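You operate a simulated robot arm through the tools that you are given. There is no shell and no other tool. Be economical: measure what you need, move in short steps, check, and stop when the job is done.

Carry out the task below with a simulated robot arm. There is one attempt and no reset: what you move stays moved.

JOB
Fetch the green-ended billet from the bottom shelf of the steel rack and stand it on the upper shelf of the steel rack. Put the felt pad on the round plate. Take the grooved disc from the upper shelf of the steel rack and leave it on the top of the steel rack. Stack the ring insert labelled "24 mm" from the top of the press side table on top of the ring insert that says "27 mm". Fetch the yellow tee block from the top of the press side table and set it on the ledge of the cream cabinet. Press the cream zero button three times. Open the number 26 lid. Any order will do. Set down upright: green-ended billet, yellow tee block.

It is judged by the outcome, as a careful person would: the job done as asked, and still so three seconds after it is handed in. It fails if anything else is knocked over, pushed out of place, dropped, spilled or broken. Lids that push on must go on centred and level and be pressed home; caps that screw on are set level and turned clockwise until they are tight.

ROBOT AND FRAMES
A 7-joint arm with a two-finger parallel gripper on a trunk, on a base that drives. Base frame: it is fixed to the floor where the robot stands at the start and does not move with it; the origin is under the middle of the robot, x ahead of it, y to its left, z up. Readings come in mm, rad, newtons and seconds.
With the tool pointing down near the work surface it reaches from about 100 to 320 mm from the robot's upright axis, wherever it stands. Its first joint turns from -2.007 to 2.007 rad. Places, roughly: cream zero button [-2600, 100, 1300]; felt pad (5x5x4 cm) [600, -500, 1200]; green-ended billet (4x4x8 cm) [500, -100, 300]; grooved disc (6x6x3 cm) [500, -500, 1200]; ledge of the cream cabinet (17x44 cm) [-1640, -420, 740]; number 26 lid [-4200, -600, 1000]; ring insert [-2750, -750, 750]; round plate (6x6x3 cm) [600, 1800, 800]; top of the steel rack [700, -500, 1600]; upper shelf of the steel rack [700, -500, 1200]; yellow tee block (5x3x5 cm) [-2600, -600, 800]. Payload 3.91 kg.
The tool frame sits at the grasp point between the pads (the TCP): z along the fingers, y along the line on which they close. The tips reach 30 mm beyond it. Largest opening 110 mm; finger width 20, thickness 10; the body of the gripper, 48 by 112 mm, starts 55 mm behind the TCP.
Orientation is that of the tool frame in the base frame, as a unit quaternion [w, x, y, z]. With the fingers straight down and closing along the base's y, the tool's x points along the base's -x, its y along +y and its z along -z.

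CONTROLS
- The arm moves only by the tool play_rows. Its argument "series" is a list of rows, each an object (a shift or turn left out is 0, a gripper value left out holds the last) with "slide": the shift along the tool's x, y, z in units of 20 mm (1.0 is 20 mm), a list of three; "delta_rot": the turn, a rotation vector about the tool's x, y, z in units of 4 degrees (1.0 is 4 degrees), a list of three; "grip": the gripper command, from -1 (fully open) to 1 (shut), values between in proportion. In form: [{"slide": [x, y, z], "delta_rot": [rx, ry, rz], "grip": grip}, ...]. A call has 1 to 20 rows; each row shifts and turns the commanded pose from where the row before left it, along the tool's axes as they then stand. A call with a number of a shift or a turn outside -1 to 1 is refused whole. Rows are played at 5 a second. More than 50 mm and 0.15 rad between two rows, or a gripper value outside its range, and nothing of the call is played. Where a pose cannot be reached the arm comes as near as it can. A force on the tool above 40 N (or 10 N above the force at the start of the call, whichever is more), or a blocked arm, ends the call early, and 0.2 s more pass. The fingers move at their own pace (about 108 mm/s each) and stop on an object; they squeeze with about 33 N. The grip force told is the motor's: it shows also when the fingers shut on nothing. Time passes only in rows, and 0.2 s behind the last, so rows that do not move let the fingers close. The reply holds the time, the measured pose of the TCP, the force on the tool along the base axes, the opening and the grip force, in the units named above and with some noise, with the torque about the TCP (base axes, N m) and any sound that the robot's microphone picked up.
- Cameras (640 x 400 px; columns grow to the right, rows downward): "scene" is now at [6.3, 98.7, 1821.9]; the picture's right is [-0.65, -0.76, 0.00], its down [-0.48, 0.40, -0.78] and it looks along [0.60, -0.50, -0.62] (base axes); focal length 254 px, centre (320, 200). "wrist" rides on the gripper at [72, 17, -103] in the tool frame; the picture's right is [-0.23, 0.97, 0.00], its down [-0.76, -0.18, -0.62] and it looks along [-0.61, -0.14, 0.78] (tool axes); focal length 222 px, centre (320, 200). There is no depth. A picture from a camera that has moved, and an enlarged one, comes with that camera's place and axes in the base frame and with its lens.
- grab_frame(camera): a new picture of that camera. It takes no simulated time.
- move_column(by): slides the trunk up (or, below 0, down) by that many mm; the arm and the scene camera ride with it, the base frame stays. It gives what a move gives, with no picture.
- base_move(legs): drives the robot by 1 to 6 legs, each [ahead, turn to the left] in mm and rad, along the robot's own axes; the way and the turn of a leg run together, so that a leg with both is an arc; at most 1500 mm and 3.142 rad a leg. The arm and the cameras ride along, it lands a little off, and it stops where it bumps. It gives what a move gives.
- pan_tilt(pan, tilt): turns the head with the scene camera to pan (to the left, within 2.705 rad either way) and tilt (down, from -0.506 to 1.204), counted from straight ahead of the robot. It gives what a move gives.
- inspect(camera, box): a new picture of the part [left, top, right, bottom] of that camera's present view, enlarged. It takes no simulated time.
- sign_off(): hands the job in; it is judged then, once.

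Go step by step. Nothing tells you exact positions but the pictures and the camera data: compare them with the known pose of the tool, close in by small moves and look again before you grip or let go. The budget is 186 turns and 156 pictures, counting those below and the enlarged ones. Unless the task says otherwise, let go and move clear before handing in.

The tools are called after "Call:" as name(argument=value, ...) on one line, values as JSON. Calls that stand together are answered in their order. play_rows: Moves the arm, as the interface text tells. Its arguments: {"type":"object","properties":{"series":{"type":"array","items":{"type":"object","properties":{"slide":{"type":"array","items":{"type":"number"}},"delta_rot":{"type":"array","items":{"type":"number"}},"grip":{"type":"number"}}}}},"required":["series"]} The other tools are called the same way: move_column (by) slides the trunk up or down; base_move (legs) drives the base; pan_tilt (pan, tilt) turns the head that bears the scene camera; grab_frame (camera) takes a picture; inspect (camera, box) takes an enlarged picture of a part of a camera's view; sign_off () hands the job in.

At the start:

```text
time_s: 0.0
position: [304.1, -120.7, 999.0]
ee_rot: [0.0, 0.0, 1.0, 0.0]
ft_force: [0.3, 0.9, -0.2]
moment: [-0.02, -0.03, -0.03]
gripper_width: 110.0
finger_force: 0.0
trunk travel left (down, up): [-925.0, 65.0]
robot x, y, heading: [-3.7, -0.3, -0.001]
head pan, tilt: [-0.702, 0.672]
```

scene: 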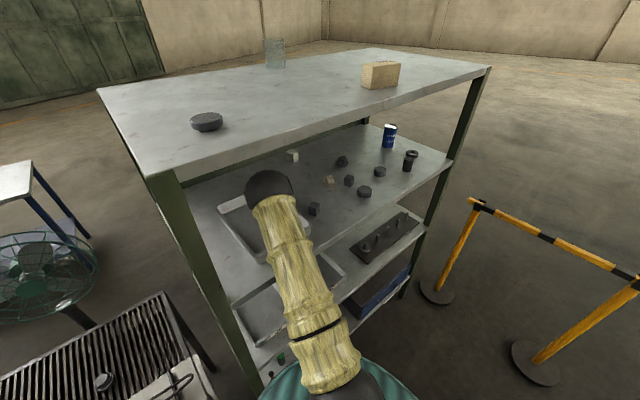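
wrist: 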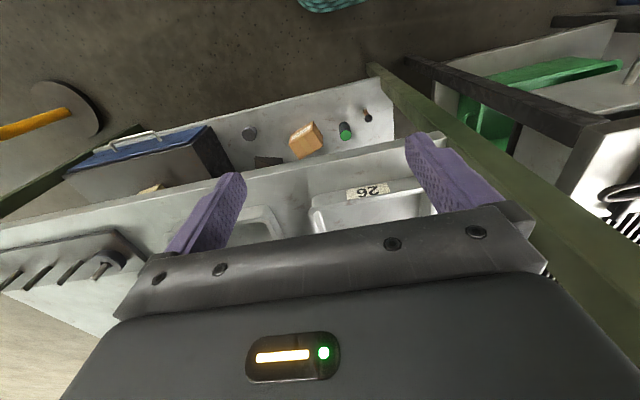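

The rack is ahead and to the right with the billet on its bottom shelf. I'll zoom in on the details first.

Call:
inspect(camera="scene", box=[200, 110, 480, 285])

Call:
inspect(camera="wrist", box=[200, 60, 440, 210])

```text
2.29 times, centred on (340, 198) of scene
camera zoom: at [6.3, 98.7, 1821.9], right [-0.65, -0.76, 0.0], down [-0.48, 0.4, -0.78], along [0.6, -0.5, -0.62], focal length 581 px, centre (274, 206)
```

zoom: 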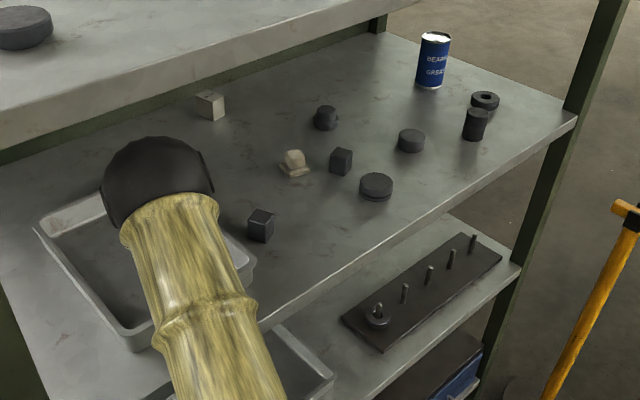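

```text
2.67 times, centred on (320, 135) of wrist
camera zoom: at [229.9, -103.9, 1102.9], right [0.23, 0.97, 0.0], down [0.76, -0.18, 0.62], along [0.61, -0.14, -0.78], focal length 592 px, centre (320, 373)
```

zoom: 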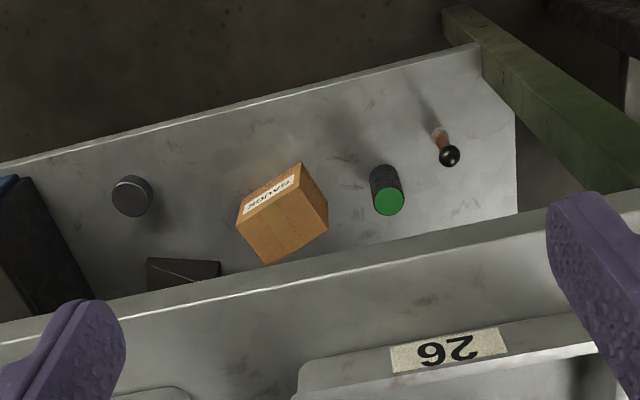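

The grooved disc looks to be near (507,-547), with several decoys around it. I'll survey the rest of the room with the head before driving.

Call:
pan_tilt(pan=1.3, tilt=0.4)

Call:
grab_frame(camera="scene")

Call:
pan_tilt(pan=2.6, tilt=0.3)

Call:
grab_frame(camera="scene")

Call:
pan_tilt(pan=-2.6, tilt=0.3)

Call:
grab_frame(camera="scene")

```text
time_s: 1.9
position: [304.0, -121.0, 999.0]
ee_rot: [0.0, 0.0, 1.0, 0.0]
ft_force: [-0.4, 0.8, 0.5]
moment: [0.0, 0.0, -0.02]
gripper_width: 109.9
finger_force: 0.0
trunk travel left (down, up): [-925.0, 65.0]
robot x, y, heading: [1.6, 1.9, 0.002]
head pan, tilt: [1.3, 0.4]
```

```text
151 pictures are left
camera scene: at [-34.5, 243.5, 1846.4], right [0.96, -0.27, 0.0], down [-0.1, -0.38, -0.92], along [0.25, 0.89, -0.39], focal length 254 px, centre (320, 200)
```

scene: 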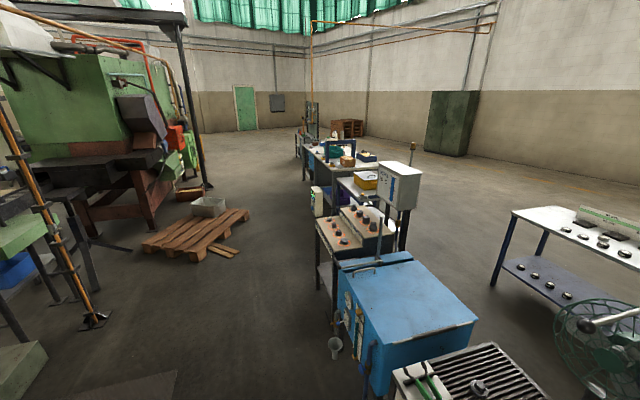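

```text
time_s: 3.4
position: [304.1, -121.6, 999.0]
ee_rot: [-0.001, 0.0, 1.0, 0.0]
ft_force: [-1.3, 0.0, -0.6]
moment: [0.01, 0.0, 0.01]
gripper_width: 110.0
finger_force: 0.1
trunk travel left (down, up): [-925.0, 65.0]
robot x, y, heading: [-1.5, -0.5, -0.003]
head pan, tilt: [2.601, 0.3]
```

```text
150 pictures are left
camera scene: at [-139.4, 202.4, 1855.6], right [0.52, 0.86, 0.0], down [0.25, -0.15, -0.96], along [-0.82, 0.49, -0.3], focal length 254 px, centre (320, 200)
```

scene: 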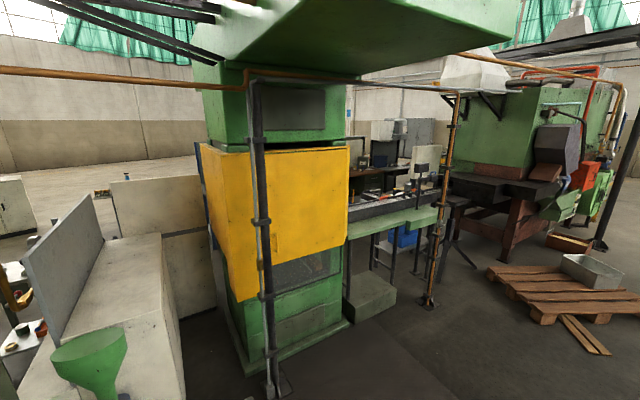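

```text
time_s: 7.5
position: [303.1, -121.3, 999.5]
ee_rot: [0.0, 0.0, 1.0, 0.0]
ft_force: [0.7, 0.1, 0.2]
moment: [0.03, 0.02, -0.01]
gripper_width: 109.8
finger_force: 0.0
trunk travel left (down, up): [-925.0, 65.0]
robot x, y, heading: [-1.9, 2.4, 0.0]
head pan, tilt: [-2.601, 0.3]
```

```text
149 pictures are left
camera scene: at [-139.4, 106.1, 1855.6], right [-0.52, 0.86, 0.0], down [0.25, 0.15, -0.96], along [-0.82, -0.49, -0.3], focal length 254 px, centre (320, 200)
```

scene: 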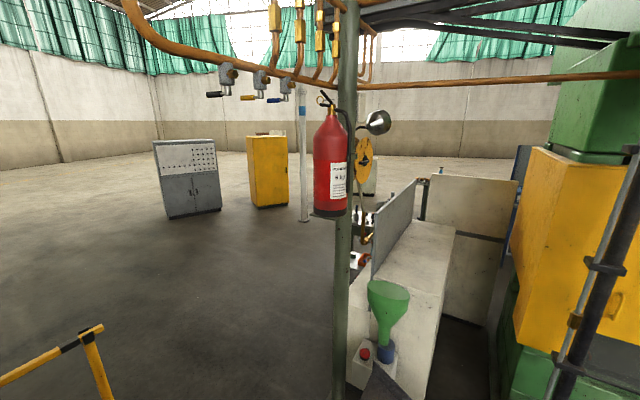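

Next I'll turn the tool to point forward, so it can reach into the shelves, and see what reach that gives.

Call:
base_move(legs=[[-150, 0]])

Call:
play_rows(series=[{"delta_rot": [0, -1, 0]}, {"delta_rot": [0, -1, 0]}, {"delta_rot": [0, -1, 0]}, {"delta_rot": [0, -1, 0]}, {"delta_rot": [0, -1, 0]}, {"delta_rot": [0, -1, 0]}, {"delta_rot": [0, -1, 0]}, {"delta_rot": [0, -1, 0]}, {"delta_rot": [0, -1, 0]}, {"delta_rot": [0, -1, 0]}, {"delta_rot": [0, -1, 0]}, {"delta_rot": [0, -1, 0]}, {"delta_rot": [0, -1, 0]}, {"delta_rot": [0, -1, 0]}, {"delta_rot": [0, -1, 0]}, {"delta_rot": [0, -1, 0]}, {"delta_rot": [0, -1, 0]}, {"delta_rot": [0, -1, 0]}, {"delta_rot": [0, -1, 0]}, {"delta_rot": [0, -1, 0]}])

Call:
pan_tilt(pan=-0.7, tilt=0.6)

Call:
grab_frame(camera="scene")

Call:
grab_frame(camera="wrist")

```text
time_s: 9.0
position: [152.8, -121.2, 1000.1]
ee_rot: [0.0, 0.001, 1.0, 0.001]
ft_force: [0.0, -0.3, 1.1]
moment: [0.0, 0.01, 0.0]
gripper_width: 110.2
finger_force: 0.0
trunk travel left (down, up): [-925.0, 65.0]
robot x, y, heading: [-144.4, 1.8, 0.003]
head pan, tilt: [-2.601, 0.3]
```

```text
time_s: 13.2
position: [179.9, -140.0, 978.0]
ee_rot: [0.643, 0.001, 0.765, -0.001]
ft_force: [0.1, 0.1, 0.1]
moment: [-0.03, 0.02, 0.03]
gripper_width: 110.0
finger_force: 0.0
out of reach, approached as far as the arm can: row 3, 4, 5, 6, 7, 9
trunk travel left (down, up): [-925.0, 65.0]
robot x, y, heading: [-151.0, 4.8, -0.001]
head pan, tilt: [-2.601, 0.3]
```

```text
time_s: 15.0
position: [178.8, -139.5, 978.1]
ee_rot: [0.642, 0.0, 0.766, 0.0]
ft_force: [-0.1, 0.4, 0.5]
moment: [-0.01, 0.01, -0.04]
gripper_width: 109.9
finger_force: 0.1
trunk travel left (down, up): [-925.0, 65.0]
robot x, y, heading: [-146.8, -0.1, -0.0]
head pan, tilt: [-0.7, 0.6]
```

```text
148 pictures are left
camera scene: at [-140.4, 97.3, 1828.1], right [-0.65, -0.76, 0.0], down [-0.43, 0.36, -0.83], along [0.63, -0.53, -0.56], focal length 254 px, centre (320, 200)
```

scene: 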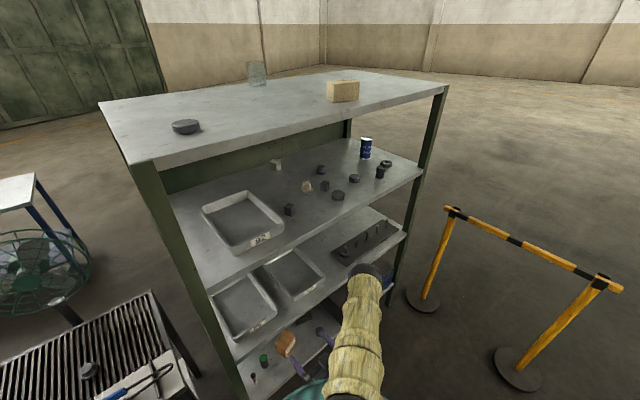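

```text
147 pictures are left
camera wrist: at [64.2, -121.9, 924.6], right [0.04, 0.97, 0.22], down [-0.48, -0.18, 0.86], along [0.88, -0.14, 0.46], focal length 222 px, centre (320, 200)
```

wrist: 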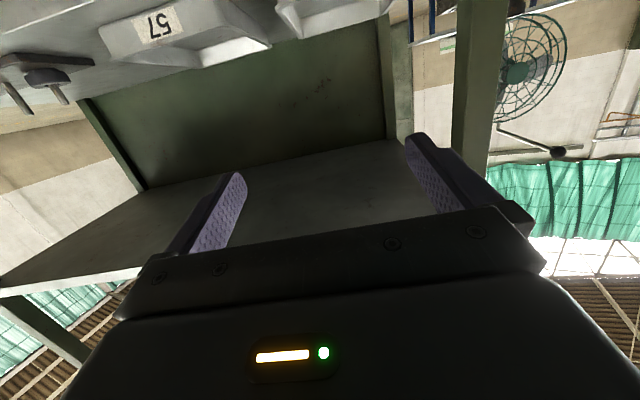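

The tool points forward now, but the wrist camera sits underneath it. I'll roll the tool 180° so the camera is on top.

Call:
play_rows(series=[{"delta_rot": [0, 0, 1]}, {"delta_rot": [0, 0, 1]}, {"delta_rot": [0, 0, 1]}, {"delta_rot": [0, 0, 1]}, {"delta_rot": [0, 0, 1]}, {"delta_rot": [0, 0, 1]}, {"delta_rot": [0, 0, 1]}, {"delta_rot": [0, 0, 1]}, {"delta_rot": [0, 0, 1]}, {"delta_rot": [0, 0, 1]}, {"delta_rot": [0, 0, 1]}, {"delta_rot": [0, 0, 1]}, {"delta_rot": [0, 0, 1]}, {"delta_rot": [0, 0, 1]}, {"delta_rot": [0, 0, 1]}, {"delta_rot": [0, 0, 1]}, {"delta_rot": [0, 0, 1]}, {"delta_rot": [0, 0, 1]}, {"delta_rot": [0, 0, 1]}, {"delta_rot": [0, 0, 1]}])

Call:
play_rows(series=[{"delta_rot": [0, 0, 1]}, {"delta_rot": [0, 0, 1]}, {"delta_rot": [0, 0, 1]}, {"delta_rot": [0, 0, 1]}, {"delta_rot": [0, 0, 1]}, {"delta_rot": [0, 0, 1]}, {"delta_rot": [0, 0, 1]}, {"delta_rot": [0, 0, 1]}, {"delta_rot": [0, 0, 1]}, {"delta_rot": [0, 0, 1]}, {"delta_rot": [0, 0, 1]}, {"delta_rot": [0, 0, 1]}, {"delta_rot": [0, 0, 1]}, {"delta_rot": [0, 0, 1]}, {"delta_rot": [0, 0, 1]}, {"delta_rot": [0, 0, 1]}, {"delta_rot": [0, 0, 1]}, {"delta_rot": [0, 0, 1]}, {"delta_rot": [0, 0, 1]}, {"delta_rot": [0, 0, 1]}])

```text
time_s: 19.2
position: [179.3, -141.0, 976.8]
ee_rot: [0.493, 0.493, 0.586, 0.413]
ft_force: [0.5, -0.3, 1.3]
moment: [0.02, -0.01, -0.01]
gripper_width: 110.2
finger_force: 0.0
trunk travel left (down, up): [-925.0, 65.0]
robot x, y, heading: [-145.9, -1.3, -0.003]
head pan, tilt: [-0.7, 0.6]
```

```text
time_s: 23.4
position: [179.8, -139.1, 979.1]
ee_rot: [0.112, 0.755, 0.132, 0.633]
ft_force: [0.1, -0.9, -0.5]
moment: [0.0, -0.01, 0.0]
gripper_width: 110.2
finger_force: 0.0
trunk travel left (down, up): [-925.0, 65.0]
robot x, y, heading: [-147.4, -1.0, -0.002]
head pan, tilt: [-0.7, 0.6]
```

The roll works. I'll finish it and lower the trunk to look at the bottom shelf.

Call:
play_rows(series=[{"delta_rot": [0, 0, 1]}, {"delta_rot": [0, 0, 1]}, {"delta_rot": [0, 0, 1]}, {"delta_rot": [0, 0, 1]}, {"delta_rot": [0, 0, 1]}])

Call:
move_column(by=-500)

Call:
grab_frame(camera="wrist")

Call:
grab_frame(camera="scene")

```text
time_s: 24.6
position: [180.3, -139.7, 978.4]
ee_rot: [0.001, 0.766, -0.002, 0.643]
ft_force: [-0.5, -0.3, -0.2]
moment: [0.01, 0.03, 0.01]
gripper_width: 109.9
finger_force: 0.0
trunk travel left (down, up): [-925.0, 65.0]
robot x, y, heading: [-146.9, 1.8, -0.0]
head pan, tilt: [-0.7, 0.6]
```

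```text
refused: -500 is not a number from -400 to 400
```

```text
146 pictures are left
camera wrist: at [89.8, -155.9, 1067.5], right [-0.04, -0.97, -0.22], down [-0.75, 0.18, -0.64], along [0.66, 0.14, -0.73], focal length 222 px, centre (320, 200)
```

wrist: 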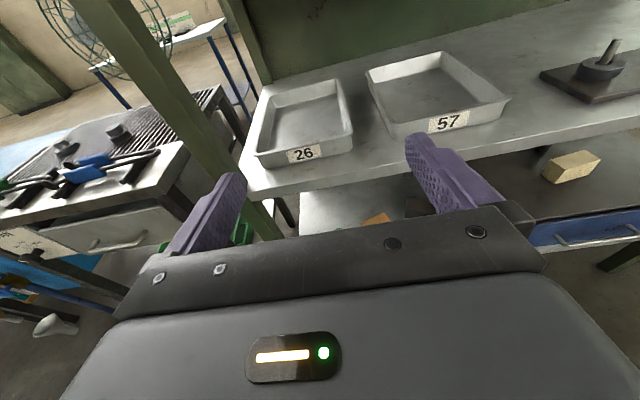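

```text
145 pictures are left
camera scene: at [-140.6, 97.3, 1828.1], right [-0.65, -0.76, 0.0], down [-0.43, 0.36, -0.83], along [0.63, -0.53, -0.56], focal length 254 px, centre (320, 200)
```

scene: 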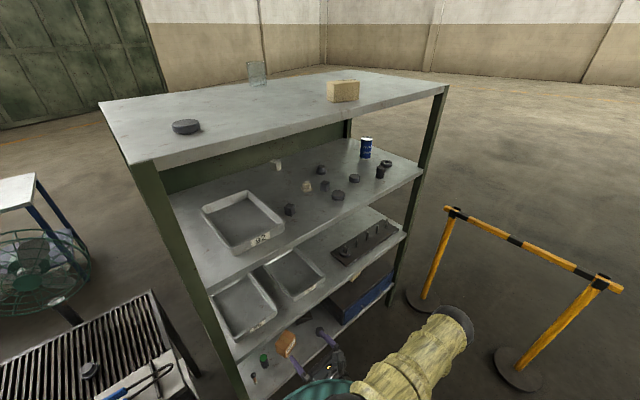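

Call:
move_column(by=-400)

Call:
move_column(by=-130)

Call:
grab_frame(camera="wrist")

Call:
grab_frame(camera="scene")

```text
time_s: 28.5
position: [180.1, -140.3, 579.2]
ee_rot: [0.0, 0.766, 0.0, 0.643]
ft_force: [-0.6, 0.3, -0.3]
moment: [0.03, 0.01, 0.01]
gripper_width: 109.7
finger_force: 0.1
trunk travel left (down, up): [-525.0, 465.0]
robot x, y, heading: [-149.2, 5.0, -0.006]
head pan, tilt: [-0.7, 0.6]
```

```text
time_s: 30.0
position: [179.1, -138.9, 447.9]
ee_rot: [0.001, 0.766, -0.001, 0.643]
ft_force: [0.1, 1.2, -0.3]
moment: [-0.02, 0.0, -0.02]
gripper_width: 109.8
finger_force: 0.2
trunk travel left (down, up): [-395.0, 595.0]
robot x, y, heading: [-149.9, 0.3, -0.004]
head pan, tilt: [-0.7, 0.6]
```

```text
144 pictures are left
camera wrist: at [89.8, -155.9, 537.5], right [-0.04, -0.97, -0.22], down [-0.75, 0.18, -0.64], along [0.66, 0.14, -0.73], focal length 222 px, centre (320, 200)
```

wrist: 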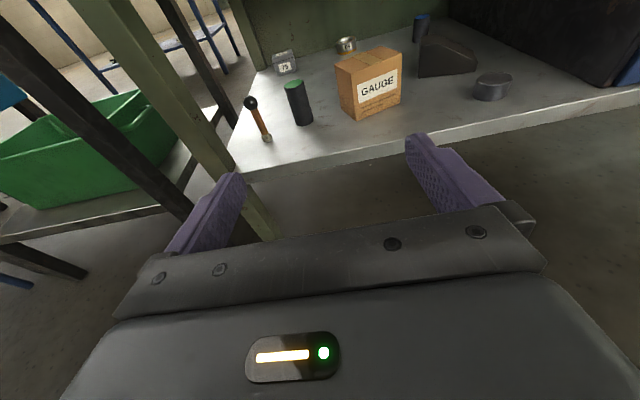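

```text
143 pictures are left
camera scene: at [-140.5, 97.4, 1298.2], right [-0.65, -0.76, 0.0], down [-0.43, 0.36, -0.83], along [0.63, -0.53, -0.56], focal length 254 px, centre (320, 200)
```

scene: 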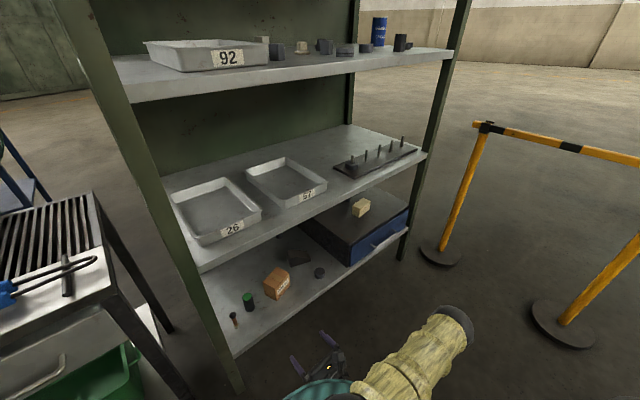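

I triangulate the billet top at about (547,-88,376), with the bottom shelf near z=297. I'll extend the arm in free space to test its horizontal reach and line up y.

Call:
play_rows(series=[{"slide": [0.17, -0.25, 0.98], "grip": -0.3}, {"slide": [0.17, -0.25, 0.98]}, {"slide": [0.17, -0.25, 0.98]}, {"slide": [0.17, -0.25, 0.98]}, {"slide": [0.17, -0.25, 0.98]}, {"slide": [0.17, -0.25, 0.98]}, {"slide": [0.17, -0.25, 0.98]}, {"slide": [0.17, -0.25, 0.98]}, {"slide": [0.17, -0.25, 0.98]}, {"slide": [0.17, -0.25, 0.98]}])

```text
time_s: 32.2
position: [378.9, -89.1, 448.1]
ee_rot: [0.001, 0.766, -0.001, 0.643]
ft_force: [-0.5, 0.1, -0.4]
moment: [-0.03, 0.0, 0.01]
gripper_width: 71.5
finger_force: 0.1
trunk travel left (down, up): [-395.0, 595.0]
robot x, y, heading: [-150.6, -3.2, 0.001]
head pan, tilt: [-0.7, 0.6]
```

Call:
move_column(by=-100)

Call:
base_move(legs=[[70, 0]])

Call:
grab_frame(camera="wrist")

Call:
grab_frame(camera="scene")

```text
time_s: 33.6
position: [379.0, -89.1, 347.8]
ee_rot: [0.001, 0.766, -0.001, 0.642]
ft_force: [-0.6, 0.3, -0.1]
moment: [0.02, 0.0, -0.02]
gripper_width: 71.3
finger_force: 0.1
trunk travel left (down, up): [-295.0, 695.0]
robot x, y, heading: [-145.7, 0.9, 0.003]
head pan, tilt: [-0.7, 0.6]
```

```text
time_s: 34.6
position: [449.5, -87.7, 347.8]
ee_rot: [0.001, 0.766, -0.001, 0.643]
ft_force: [0.1, -0.1, -0.2]
moment: [0.02, -0.01, 0.01]
gripper_width: 71.6
finger_force: 0.1
trunk travel left (down, up): [-295.0, 695.0]
robot x, y, heading: [-75.9, -0.9, -0.001]
head pan, tilt: [-0.7, 0.6]
```

```text
142 pictures are left
camera wrist: at [359.8, -104.8, 437.2], right [-0.04, -0.97, -0.22], down [-0.75, 0.18, -0.64], along [0.66, 0.14, -0.73], focal length 222 px, centre (320, 200)
```

wrist: 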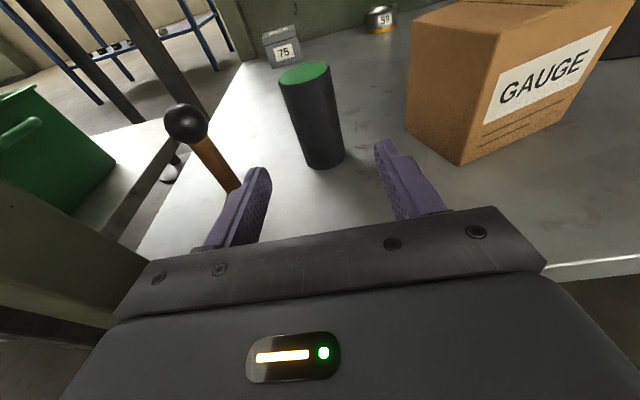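

```text
141 pictures are left
camera scene: at [-69.4, 97.3, 1198.1], right [-0.65, -0.76, 0.0], down [-0.43, 0.36, -0.82], along [0.63, -0.53, -0.57], focal length 254 px, centre (320, 200)
```

scene: 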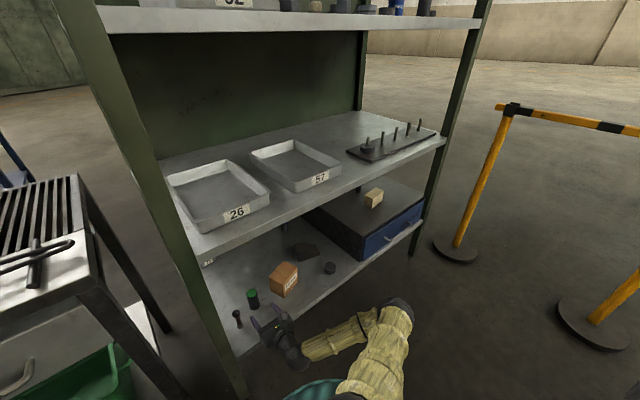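

The billet is centred between the fingers, about 98 mm further in. I'll advance, close, and check.

Call:
play_rows(series=[{"slide": [0.17, -0.02, 0.96]}, {"slide": [0.17, -0.02, 0.96]}, {"slide": [0.17, -0.02, 0.96]}, {"slide": [0.17, -0.02, 0.96]}, {"slide": [0.17, 0, 0.96]}, {"grip": 1}, {"grip": 1}, {"grip": 1}, {"grip": 1}])

Call:
grab_frame(camera="wrist")

```text
time_s: 36.9
position: [542.4, -143.9, 361.5]
ee_rot: [0.044, 0.762, -0.008, 0.647]
ft_force: [-0.2, 0.2, -1.3]
moment: [0.0, 0.28, -0.02]
gripper_width: 37.5
finger_force: 33.0
trunk travel left (down, up): [-295.0, 695.0]
robot x, y, heading: [-78.1, -0.8, 0.0]
head pan, tilt: [-0.7, 0.6]
stopped in row 9: the arm was blocked; the commanded pose is now the measured one
```

```text
140 pictures are left
camera wrist: at [451.5, -148.5, 450.6], right [-0.1, -0.98, -0.17], down [-0.73, 0.19, -0.66], along [0.68, 0.05, -0.73], focal length 222 px, centre (320, 200)
```

wrist: 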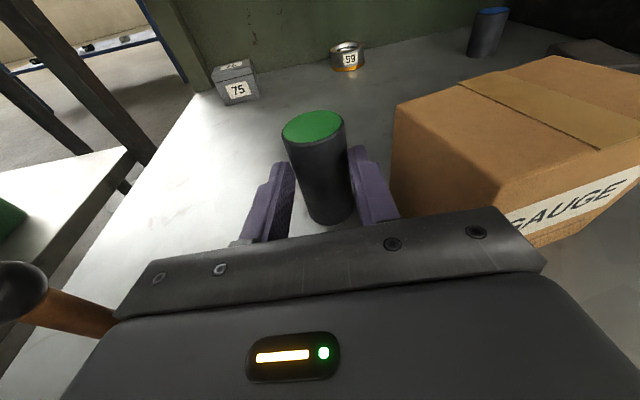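

The grip holds at 37.5 mm, but the arm drifted about 55 mm toward -y. I'll check whether the box was touched.

Call:
inspect(camera="scene", box=[200, 220, 440, 370])

```text
2.67 times, centred on (320, 295) of scene
camera zoom: at [-68.7, 97.1, 1198.1], right [-0.65, -0.76, 0.0], down [-0.43, 0.36, -0.82], along [0.63, -0.53, -0.57], focal length 678 px, centre (320, -53)
```

zoom: 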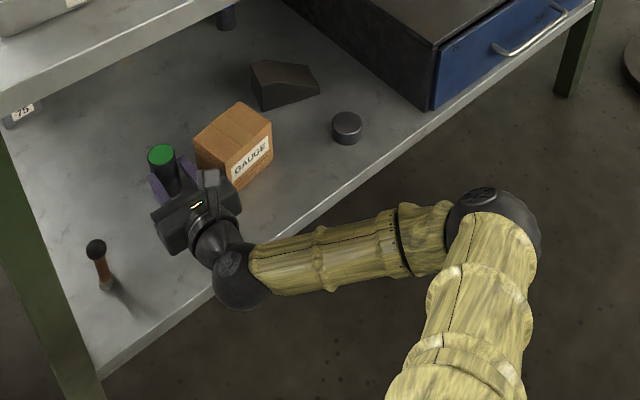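

The box was nudged by about 20 mm toward -y, because the wrist probably rode against the shelf edge. I'll lift the billet with the trunk, move away from the box, and look again.

Call:
move_column(by=110)

Call:
base_move(legs=[[-200, 0]])

Call:
grab_frame(camera="wrist")

Call:
grab_frame(camera="scene")

```text
time_s: 38.3
position: [542.8, -143.3, 471.4]
ee_rot: [0.044, 0.761, -0.008, 0.647]
ft_force: [0.8, -0.5, -0.4]
moment: [0.02, -0.01, 0.01]
gripper_width: 0.0
finger_force: 33.0
trunk travel left (down, up): [-405.0, 585.0]
robot x, y, heading: [-81.7, 0.3, -0.001]
head pan, tilt: [-0.7, 0.6]
```

```text
time_s: 40.0
position: [346.6, -143.0, 472.5]
ee_rot: [0.043, 0.761, -0.008, 0.647]
ft_force: [1.1, 0.6, 0.2]
moment: [-0.03, -0.03, 0.02]
gripper_width: 0.1
finger_force: 33.0
trunk travel left (down, up): [-405.0, 585.0]
robot x, y, heading: [-274.0, -0.2, -0.002]
head pan, tilt: [-0.7, 0.6]
```

```text
138 pictures are left
camera wrist: at [254.4, -148.4, 561.6], right [-0.1, -0.98, -0.17], down [-0.72, 0.19, -0.66], along [0.68, 0.05, -0.73], focal length 222 px, centre (320, 200)
```

wrist: 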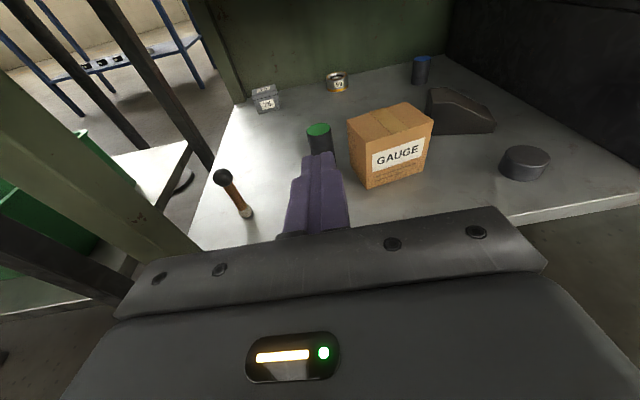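

```text
137 pictures are left
camera scene: at [-266.0, 97.7, 1308.1], right [-0.65, -0.76, 0.0], down [-0.43, 0.37, -0.82], along [0.63, -0.53, -0.57], focal length 254 px, centre (320, 200)
```

scene: 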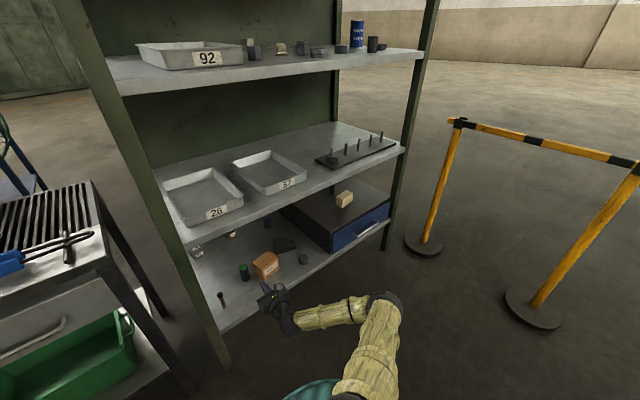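

The billet slipped out but is still upright, now near (578,-149). The arm was over-stretched at 620 mm. I'll retract it to a safe reach, straighten it, and look again.

Call:
play_rows(series=[{"slide": [-0.17, 0, -0.98], "delta_rot": [0.6, 0, 0], "grip": -0.3}, {"slide": [-0.17, 0, -0.98], "delta_rot": [0.5, 0, 0]}, {"slide": [-0.17, 0, -0.98]}, {"slide": [-0.17, 0, -0.98]}, {"slide": [-0.17, 0, -0.98]}, {"slide": [-0.17, 0, -0.98]}])

```text
time_s: 41.4
position: [227.4, -143.5, 473.9]
ee_rot: [0.017, 0.761, 0.022, 0.648]
ft_force: [0.4, 0.1, -0.1]
moment: [0.01, -0.03, -0.01]
gripper_width: 71.6
finger_force: 0.1
trunk travel left (down, up): [-405.0, 585.0]
robot x, y, heading: [-272.6, 1.6, -0.003]
head pan, tilt: [-0.7, 0.6]
```

Call:
play_rows(series=[{"delta_rot": [0, 0, 0.75], "grip": -0.1}, {"slide": [0, 0, 0]}])

Call:
base_move(legs=[[225, 0]])

Call:
grab_frame(camera="wrist")

```text
time_s: 42.0
position: [228.3, -147.6, 476.1]
ee_rot: [0.005, 0.761, 0.006, 0.648]
ft_force: [-0.4, 0.5, 0.4]
moment: [0.02, 0.01, 0.0]
gripper_width: 60.5
finger_force: 0.0
trunk travel left (down, up): [-405.0, 585.0]
robot x, y, heading: [-274.8, 3.1, -0.006]
head pan, tilt: [-0.7, 0.6]
```

```text
time_s: 43.9
position: [449.9, -150.4, 473.6]
ee_rot: [0.007, 0.763, 0.005, 0.646]
ft_force: [0.7, 0.0, -0.7]
moment: [0.0, -0.01, -0.03]
gripper_width: 60.7
finger_force: 0.1
trunk travel left (down, up): [-405.0, 585.0]
robot x, y, heading: [-46.0, -0.8, -0.002]
head pan, tilt: [-0.7, 0.6]
```

```text
136 pictures are left
camera wrist: at [359.6, -165.4, 563.0], right [-0.04, -0.98, -0.21], down [-0.74, 0.17, -0.65], along [0.67, 0.13, -0.73], focal length 222 px, centre (320, 200)
```

wrist: 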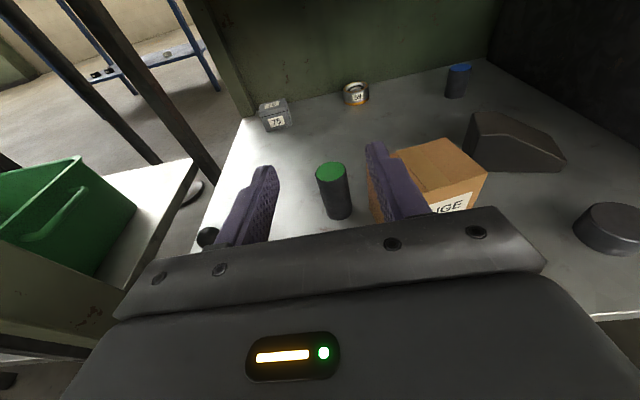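

Call:
play_rows(series=[{"slide": [0, -0.25, 0]}, {"slide": [0, 0, 0]}])

Call:
move_column(by=-122)

Call:
grab_frame(camera="wrist")

```text
time_s: 44.5
position: [449.9, -148.7, 477.4]
ee_rot: [0.011, 0.763, 0.008, 0.646]
ft_force: [0.3, 0.0, 0.2]
moment: [-0.01, 0.0, -0.01]
gripper_width: 60.7
finger_force: 0.0
trunk travel left (down, up): [-405.0, 585.0]
robot x, y, heading: [-52.7, -1.0, -0.008]
head pan, tilt: [-0.7, 0.6]
```

```text
time_s: 46.0
position: [450.2, -150.4, 354.1]
ee_rot: [0.012, 0.762, 0.007, 0.647]
ft_force: [-0.3, -0.9, -0.8]
moment: [0.03, -0.01, -0.02]
gripper_width: 60.6
finger_force: 0.0
trunk travel left (down, up): [-283.0, 707.0]
robot x, y, heading: [-51.5, -1.6, -0.005]
head pan, tilt: [-0.7, 0.6]
```

```text
135 pictures are left
camera wrist: at [359.7, -163.2, 443.3], right [-0.04, -0.98, -0.2], down [-0.74, 0.16, -0.65], along [0.67, 0.12, -0.73], focal length 222 px, centre (320, 200)
```

wrist: 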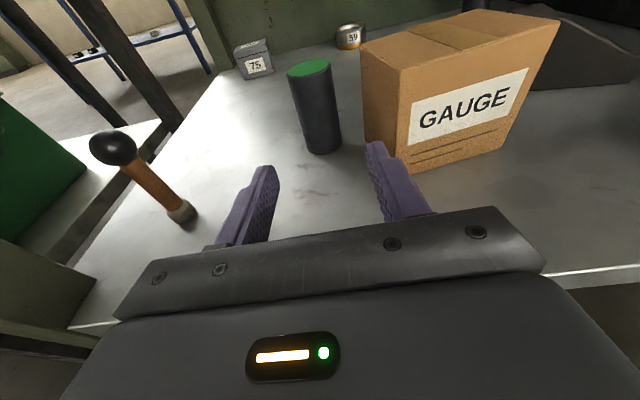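

Call:
play_rows(series=[{"slide": [0, -0.35, 0]}, {"slide": [0, 0, 0]}])

Call:
base_move(legs=[[65, 0]])

Call:
grab_frame(camera="wrist")

```text
time_s: 46.6
position: [449.6, -146.9, 355.0]
ee_rot: [0.016, 0.763, 0.012, 0.646]
ft_force: [0.3, 0.5, -1.3]
moment: [0.03, 0.0, 0.0]
gripper_width: 60.6
finger_force: 0.1
trunk travel left (down, up): [-283.0, 707.0]
robot x, y, heading: [-52.3, 5.4, -0.004]
head pan, tilt: [-0.7, 0.6]
```

```text
time_s: 47.7
position: [515.0, -146.1, 357.0]
ee_rot: [0.016, 0.763, 0.012, 0.646]
ft_force: [-0.1, 0.7, -0.1]
moment: [-0.01, 0.01, 0.01]
gripper_width: 60.8
finger_force: 0.0
trunk travel left (down, up): [-283.0, 707.0]
robot x, y, heading: [14.8, 1.3, -0.003]
head pan, tilt: [-0.7, 0.6]
```

```text
134 pictures are left
camera wrist: at [424.6, -159.7, 444.8], right [-0.04, -0.98, -0.19], down [-0.74, 0.15, -0.66], along [0.67, 0.11, -0.73], focal length 222 px, centre (320, 200)
```

wrist: 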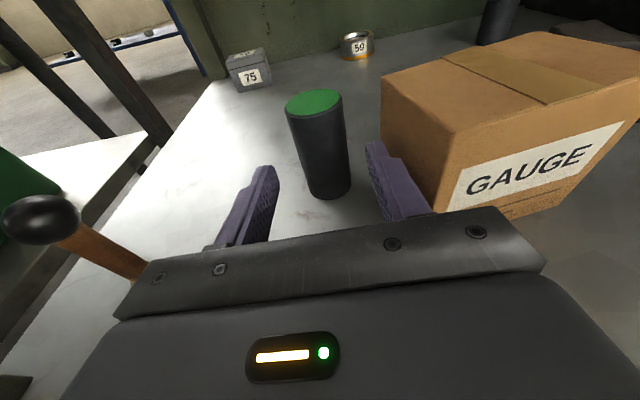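

Small y moves are adding roll, so a joint seems to be at its limit. I'll advance with the base instead of the arm.

Call:
base_move(legs=[[58, 0.0]])

Call:
grab_frame(camera="wrist")

```text
time_s: 48.7
position: [572.8, -149.1, 357.5]
ee_rot: [0.016, 0.762, 0.013, 0.647]
ft_force: [-0.9, -0.3, 0.4]
moment: [0.01, 0.02, -0.03]
gripper_width: 60.5
finger_force: 0.1
trunk travel left (down, up): [-283.0, 707.0]
robot x, y, heading: [73.4, 1.2, -0.005]
head pan, tilt: [-0.7, 0.6]
```

```text
133 pictures are left
camera wrist: at [482.0, -161.0, 445.2], right [-0.04, -0.98, -0.18], down [-0.74, 0.15, -0.66], along [0.67, 0.11, -0.73], focal length 222 px, centre (320, 200)
```

wrist: 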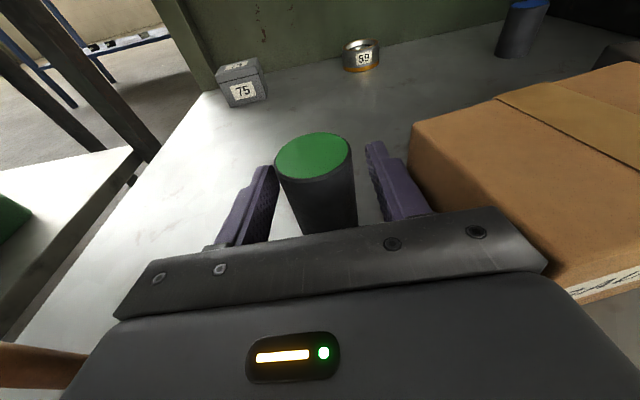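

Call:
play_rows(series=[{"grip": 1}, {"grip": 1}, {"grip": 1}, {"grip": 1}])

Call:
move_column(by=80)

Call:
grab_frame(camera="wrist")

```text
time_s: 49.7
position: [573.3, -148.4, 357.7]
ee_rot: [0.017, 0.763, 0.013, 0.647]
ft_force: [-1.8, 1.8, 1.9]
moment: [0.3, 0.14, 0.07]
gripper_width: 40.0
finger_force: 32.9
trunk travel left (down, up): [-283.0, 707.0]
robot x, y, heading: [73.3, -2.0, -0.002]
head pan, tilt: [-0.7, 0.6]
```

```text
time_s: 50.9
position: [572.1, -149.3, 436.3]
ee_rot: [0.017, 0.762, 0.013, 0.647]
ft_force: [-0.6, -0.4, -8.6]
moment: [0.06, 0.03, 0.01]
gripper_width: 39.6
finger_force: 32.7
trunk travel left (down, up): [-363.0, 627.0]
robot x, y, heading: [73.3, -6.6, -0.008]
head pan, tilt: [-0.7, 0.6]
```

```text
132 pictures are left
camera wrist: at [482.2, -161.3, 524.8], right [-0.04, -0.98, -0.18], down [-0.74, 0.15, -0.66], along [0.67, 0.11, -0.73], focal length 222 px, centre (320, 200)
```

wrist: 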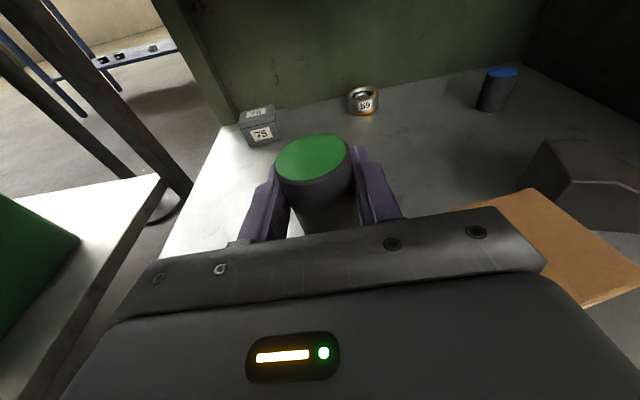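

The billet is held and lifted. I'll back out, raise the trunk fully, and see how high the arm can lift it.

Call:
base_move(legs=[[-330, 0]])

Call:
move_column(by=400)

Call:
move_column(by=220)

Call:
play_rows(series=[{"slide": [0.98, 0, -0.17]}, {"slide": [0.98, 0, -0.17]}, {"slide": [0.98, 0, -0.17]}, {"slide": [0.98, 0, -0.17]}, {"slide": [0.98, 0, -0.17]}, {"slide": [0.98, 0, -0.17]}, {"slide": [0.98, 0, -0.17]}, {"slide": [0.98, 0, -0.17]}, {"slide": [0.98, 0, -0.17]}, {"slide": [0.98, 0, -0.17]}, {"slide": [0.98, 0, -0.17]}, {"slide": [0.98, 0, -0.17]}])

Call:
grab_frame(camera="wrist")

Call:
grab_frame(camera="scene")

```text
time_s: 53.3
position: [249.4, -146.1, 435.7]
ee_rot: [0.017, 0.763, 0.014, 0.646]
ft_force: [-0.2, -0.2, -7.5]
moment: [0.03, 0.04, 0.0]
gripper_width: 39.2
finger_force: 33.3
trunk travel left (down, up): [-363.0, 627.0]
robot x, y, heading: [-256.4, 1.8, 0.002]
head pan, tilt: [-0.7, 0.6]
```

```text
time_s: 57.1
position: [248.8, -147.1, 835.8]
ee_rot: [0.018, 0.763, 0.012, 0.646]
ft_force: [-0.8, 0.0, -7.1]
moment: [-0.01, 0.04, 0.01]
gripper_width: 39.5
finger_force: 32.7
trunk travel left (down, up): [-763.0, 227.0]
robot x, y, heading: [-251.0, -0.8, -0.005]
head pan, tilt: [-0.7, 0.6]
```

```text
time_s: 59.5
position: [248.4, -147.2, 1055.9]
ee_rot: [0.017, 0.763, 0.013, 0.647]
ft_force: [-0.7, -0.2, -7.6]
moment: [0.06, 0.02, -0.03]
gripper_width: 39.3
finger_force: 32.7
trunk travel left (down, up): [-983.0, 7.0]
robot x, y, heading: [-256.3, -0.1, -0.001]
head pan, tilt: [-0.7, 0.6]
```

```text
time_s: 62.1
position: [248.9, -136.3, 1296.2]
ee_rot: [0.015, 0.763, 0.014, 0.646]
ft_force: [-0.1, 0.9, -8.1]
moment: [0.01, 0.03, 0.03]
gripper_width: 39.4
finger_force: 33.1
trunk travel left (down, up): [-983.0, 7.0]
robot x, y, heading: [-253.0, 1.4, -0.001]
head pan, tilt: [-0.7, 0.6]
```

```text
131 pictures are left
camera wrist: at [158.2, -149.0, 1384.0], right [-0.04, -0.98, -0.18], down [-0.74, 0.15, -0.66], along [0.67, 0.11, -0.73], focal length 222 px, centre (320, 200)
```

wrist: 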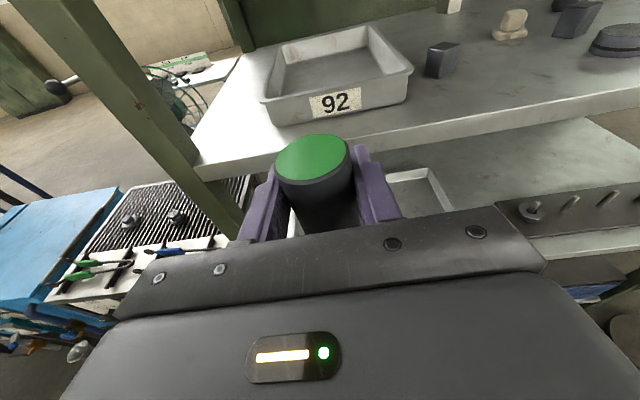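

```text
130 pictures are left
camera scene: at [-243.0, 97.6, 1886.1], right [-0.65, -0.76, 0.0], down [-0.43, 0.36, -0.82], along [0.63, -0.53, -0.57], focal length 254 px, centre (320, 200)
```

scene: 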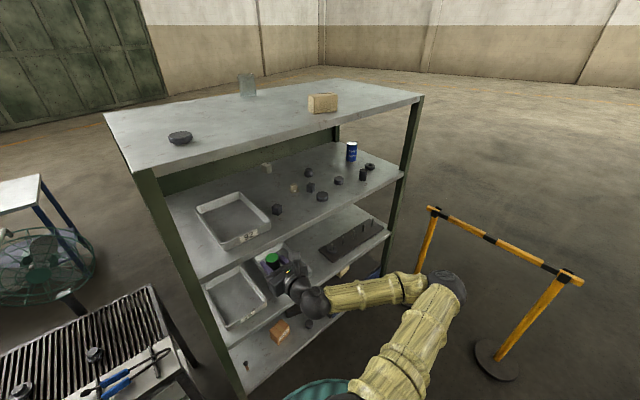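

The arm lifts fine to z=1296. The free spot on the upper shelf is around (510,-425), so I'll turn the base right about 0.35 rad and drive toward it.

Call:
base_move(legs=[[0, -0.352], [260, 0]])

Call:
grab_frame(camera="wrist")

Call:
grab_frame(camera="scene")

```text
time_s: 65.6
position: [408.7, -391.1, 1295.3]
ee_rot: [0.131, 0.754, -0.122, 0.632]
ft_force: [-0.1, 1.1, -8.5]
moment: [-0.01, 0.02, 0.03]
gripper_width: 39.4
finger_force: 33.0
trunk travel left (down, up): [-983.0, 7.0]
robot x, y, heading: [-14.5, -88.7, -0.36]
head pan, tilt: [-0.7, 0.6]
```

```text
129 pictures are left
camera wrist: at [318.9, -371.8, 1383.5], right [-0.38, -0.91, -0.18], down [-0.64, 0.4, -0.66], along [0.67, -0.13, -0.73], focal length 222 px, centre (320, 200)
```

wrist: 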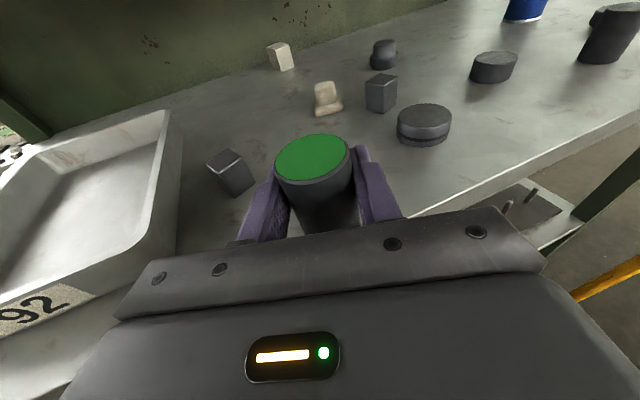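

```text
128 pictures are left
camera scene: at [28.8, -0.6, 1886.1], right [-0.87, -0.49, 0.0], down [-0.28, 0.49, -0.82], along [0.4, -0.72, -0.57], focal length 254 px, centre (320, 200)
```

scene: 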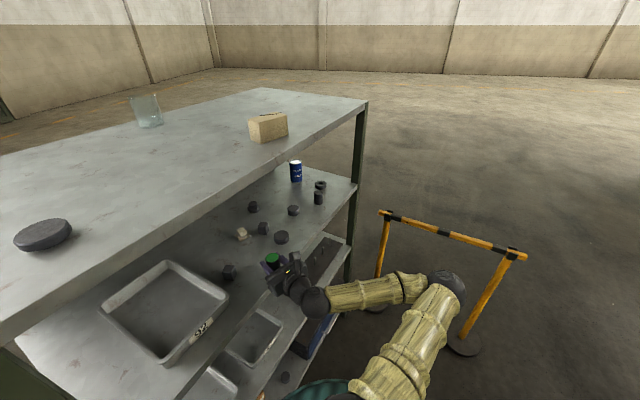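

The spot ahead is clear. I'll drive 95 mm more, then lower in small steps watching the force.

Call:
base_move(legs=[[95, 0]])

Call:
move_column(by=-25)

Call:
grab_frame(camera="wrist")

Call:
inspect(camera="scene", box=[200, 150, 360, 310])

```text
time_s: 66.8
position: [497.3, -423.5, 1294.8]
ee_rot: [0.131, 0.753, -0.122, 0.633]
ft_force: [-0.1, 0.1, -7.4]
moment: [-0.01, 0.0, -0.03]
gripper_width: 39.5
finger_force: 32.7
trunk travel left (down, up): [-983.0, 7.0]
robot x, y, heading: [77.0, -122.6, -0.358]
head pan, tilt: [-0.7, 0.6]
```

```text
time_s: 67.5
position: [495.1, -423.0, 1273.4]
ee_rot: [0.131, 0.751, -0.121, 0.636]
ft_force: [0.2, -2.8, 25.3]
moment: [0.4, -0.28, 0.02]
gripper_width: 38.7
finger_force: 33.1
trunk travel left (down, up): [-958.0, 32.0]
robot x, y, heading: [76.0, -121.1, -0.36]
head pan, tilt: [-0.7, 0.6]
```

```text
127 pictures are left
camera wrist: at [404.4, -403.2, 1361.7], right [-0.38, -0.91, -0.18], down [-0.64, 0.4, -0.66], along [0.67, -0.13, -0.73], focal length 222 px, centre (320, 200)
```

wrist: 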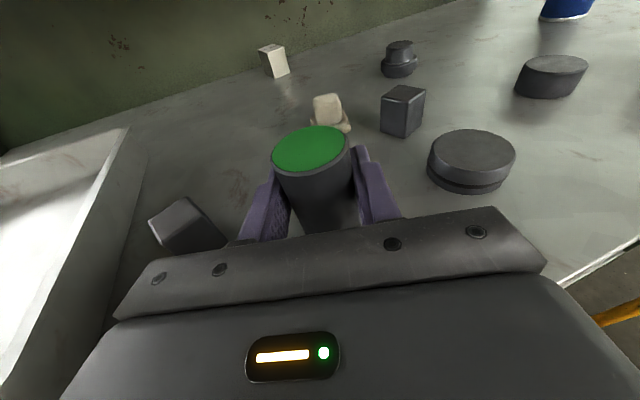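

```text
2.50 times, centred on (280, 230) of scene
camera zoom: at [113.2, -31.9, 1861.6], right [-0.87, -0.49, 0.0], down [-0.28, 0.49, -0.83], along [0.41, -0.72, -0.56], focal length 636 px, centre (420, 125)
```

zoom: 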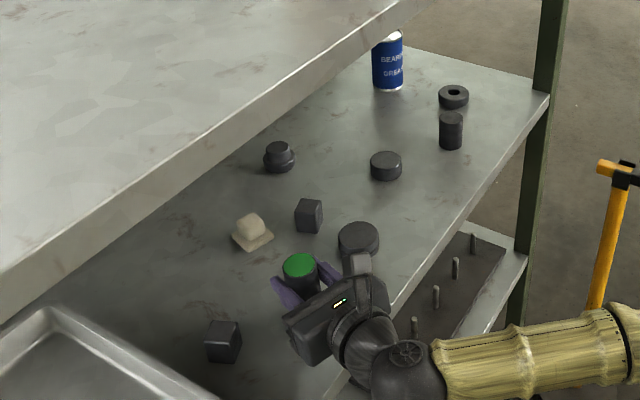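

The billet touched the shelf at TCP z≈1273. I'll relieve the pressure, let it stand, and release.

Call:
move_column(by=3)

Call:
play_rows(series=[{"grip": -0.1}, {"grip": -0.1}, {"grip": -0.1}])

Call:
grab_frame(camera="wrist")

Call:
inspect(camera="scene", box=[200, 150, 360, 310])

```text
time_s: 68.0
position: [495.8, -423.7, 1273.0]
ee_rot: [0.13, 0.753, -0.121, 0.633]
ft_force: [-0.1, -2.3, 16.3]
moment: [0.25, -0.22, -0.03]
gripper_width: 39.3
finger_force: 33.3
trunk travel left (down, up): [-961.0, 29.0]
robot x, y, heading: [75.1, -119.8, -0.36]
head pan, tilt: [-0.7, 0.6]
```

```text
time_s: 68.8
position: [495.5, -423.7, 1273.8]
ee_rot: [0.13, 0.753, -0.122, 0.633]
ft_force: [-0.1, 0.4, -0.5]
moment: [0.0, 0.04, 0.0]
gripper_width: 60.4
finger_force: 0.0
trunk travel left (down, up): [-961.0, 29.0]
robot x, y, heading: [75.9, -120.9, -0.354]
head pan, tilt: [-0.7, 0.6]
```

```text
125 pictures are left
camera wrist: at [406.1, -403.9, 1361.9], right [-0.38, -0.91, -0.18], down [-0.64, 0.4, -0.66], along [0.67, -0.13, -0.73], focal length 222 px, centre (320, 200)
```

wrist: 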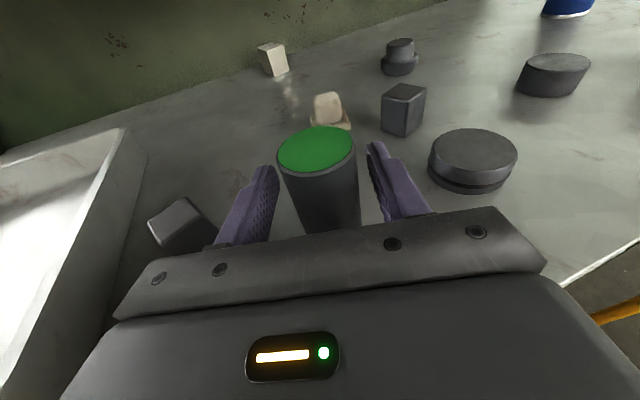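

```text
2.50 times, centred on (280, 230) of scene
camera zoom: at [115.3, -32.7, 1864.1], right [-0.87, -0.49, 0.0], down [-0.28, 0.49, -0.83], along [0.41, -0.72, -0.56], focal length 636 px, centre (420, 125)
```

zoom: 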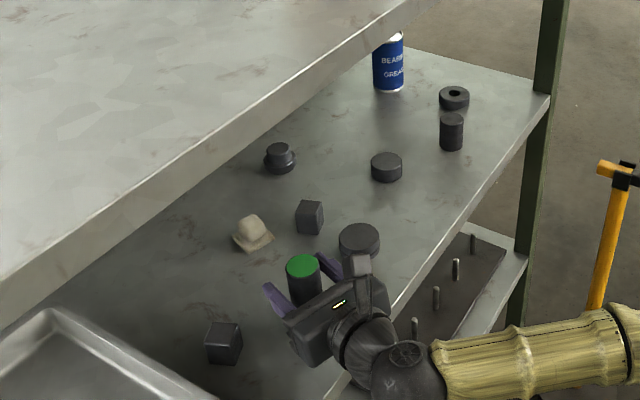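

The billet stands upright at about (504,-428). I'll back out and line up on the grooved disc near (497,-540).

Call:
base_move(legs=[[-200, 0], [0, -0.143]])

Call:
play_rows(series=[{"slide": [0.5, 0, 0], "grip": -0.45}, {"slide": [0.5, 0, 0]}, {"slide": [0, 0, 0]}])

Call:
grab_frame(camera="wrist")

```text
time_s: 71.4
position: [265.0, -411.7, 1272.9]
ee_rot: [0.175, 0.743, -0.175, 0.622]
ft_force: [-0.1, -0.6, 0.4]
moment: [-0.01, 0.01, -0.02]
gripper_width: 60.7
finger_force: 0.0
trunk travel left (down, up): [-961.0, 29.0]
robot x, y, heading: [-112.5, -52.2, -0.503]
head pan, tilt: [-0.7, 0.6]
```

```text
time_s: 72.2
position: [269.0, -413.1, 1293.0]
ee_rot: [0.175, 0.742, -0.174, 0.623]
ft_force: [-0.2, 1.3, 0.1]
moment: [0.02, 0.0, -0.04]
gripper_width: 79.9
finger_force: 0.0
trunk travel left (down, up): [-961.0, 29.0]
robot x, y, heading: [-110.3, -54.5, -0.502]
head pan, tilt: [-0.7, 0.6]
```

```text
123 pictures are left
camera wrist: at [182.0, -381.8, 1381.7], right [-0.5, -0.85, -0.18], down [-0.58, 0.49, -0.66], along [0.64, -0.22, -0.73], focal length 222 px, centre (320, 200)
```

wrist: 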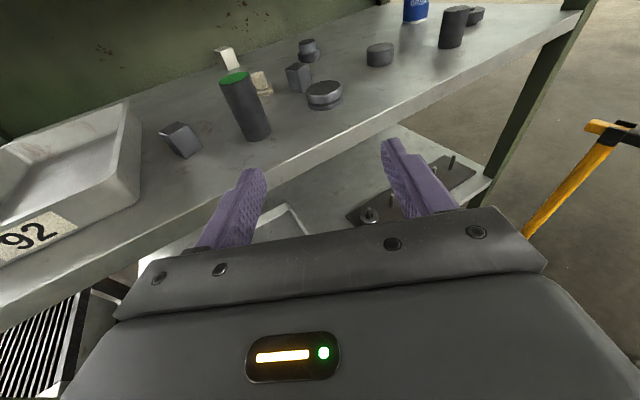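

Call:
play_rows(series=[{"slide": [0, 0.3, 0]}, {"slide": [0, 0, 0]}])

Call:
base_move(legs=[[200, 0]])

Call:
grab_frame(camera="wrist")

```text
time_s: 72.8
position: [264.7, -415.8, 1292.1]
ee_rot: [0.175, 0.743, -0.175, 0.621]
ft_force: [-0.1, 0.0, -0.7]
moment: [-0.03, 0.0, 0.0]
gripper_width: 79.9
finger_force: 0.1
trunk travel left (down, up): [-961.0, 29.0]
robot x, y, heading: [-107.5, -52.5, -0.5]
head pan, tilt: [-0.7, 0.6]
```

```text
time_s: 74.5
position: [443.0, -513.1, 1292.2]
ee_rot: [0.174, 0.743, -0.174, 0.622]
ft_force: [0.8, -1.0, 0.4]
moment: [0.02, -0.01, 0.0]
gripper_width: 79.7
finger_force: 0.0
trunk travel left (down, up): [-961.0, 29.0]
robot x, y, heading: [67.5, -145.8, -0.5]
head pan, tilt: [-0.7, 0.6]
```

```text
122 pictures are left
camera wrist: at [356.4, -481.4, 1381.4], right [-0.5, -0.85, -0.18], down [-0.58, 0.48, -0.66], along [0.64, -0.22, -0.73], focal length 222 px, centre (320, 200)
```

wrist: 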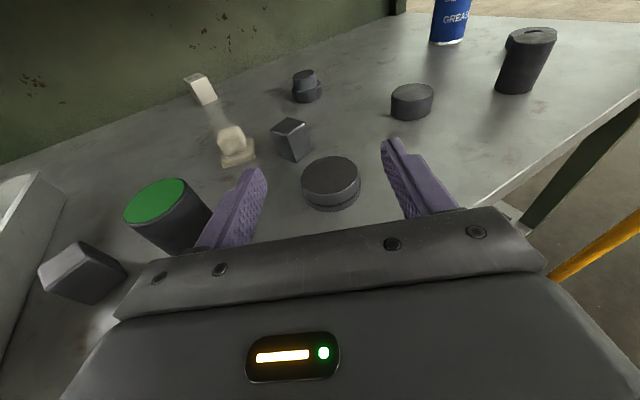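

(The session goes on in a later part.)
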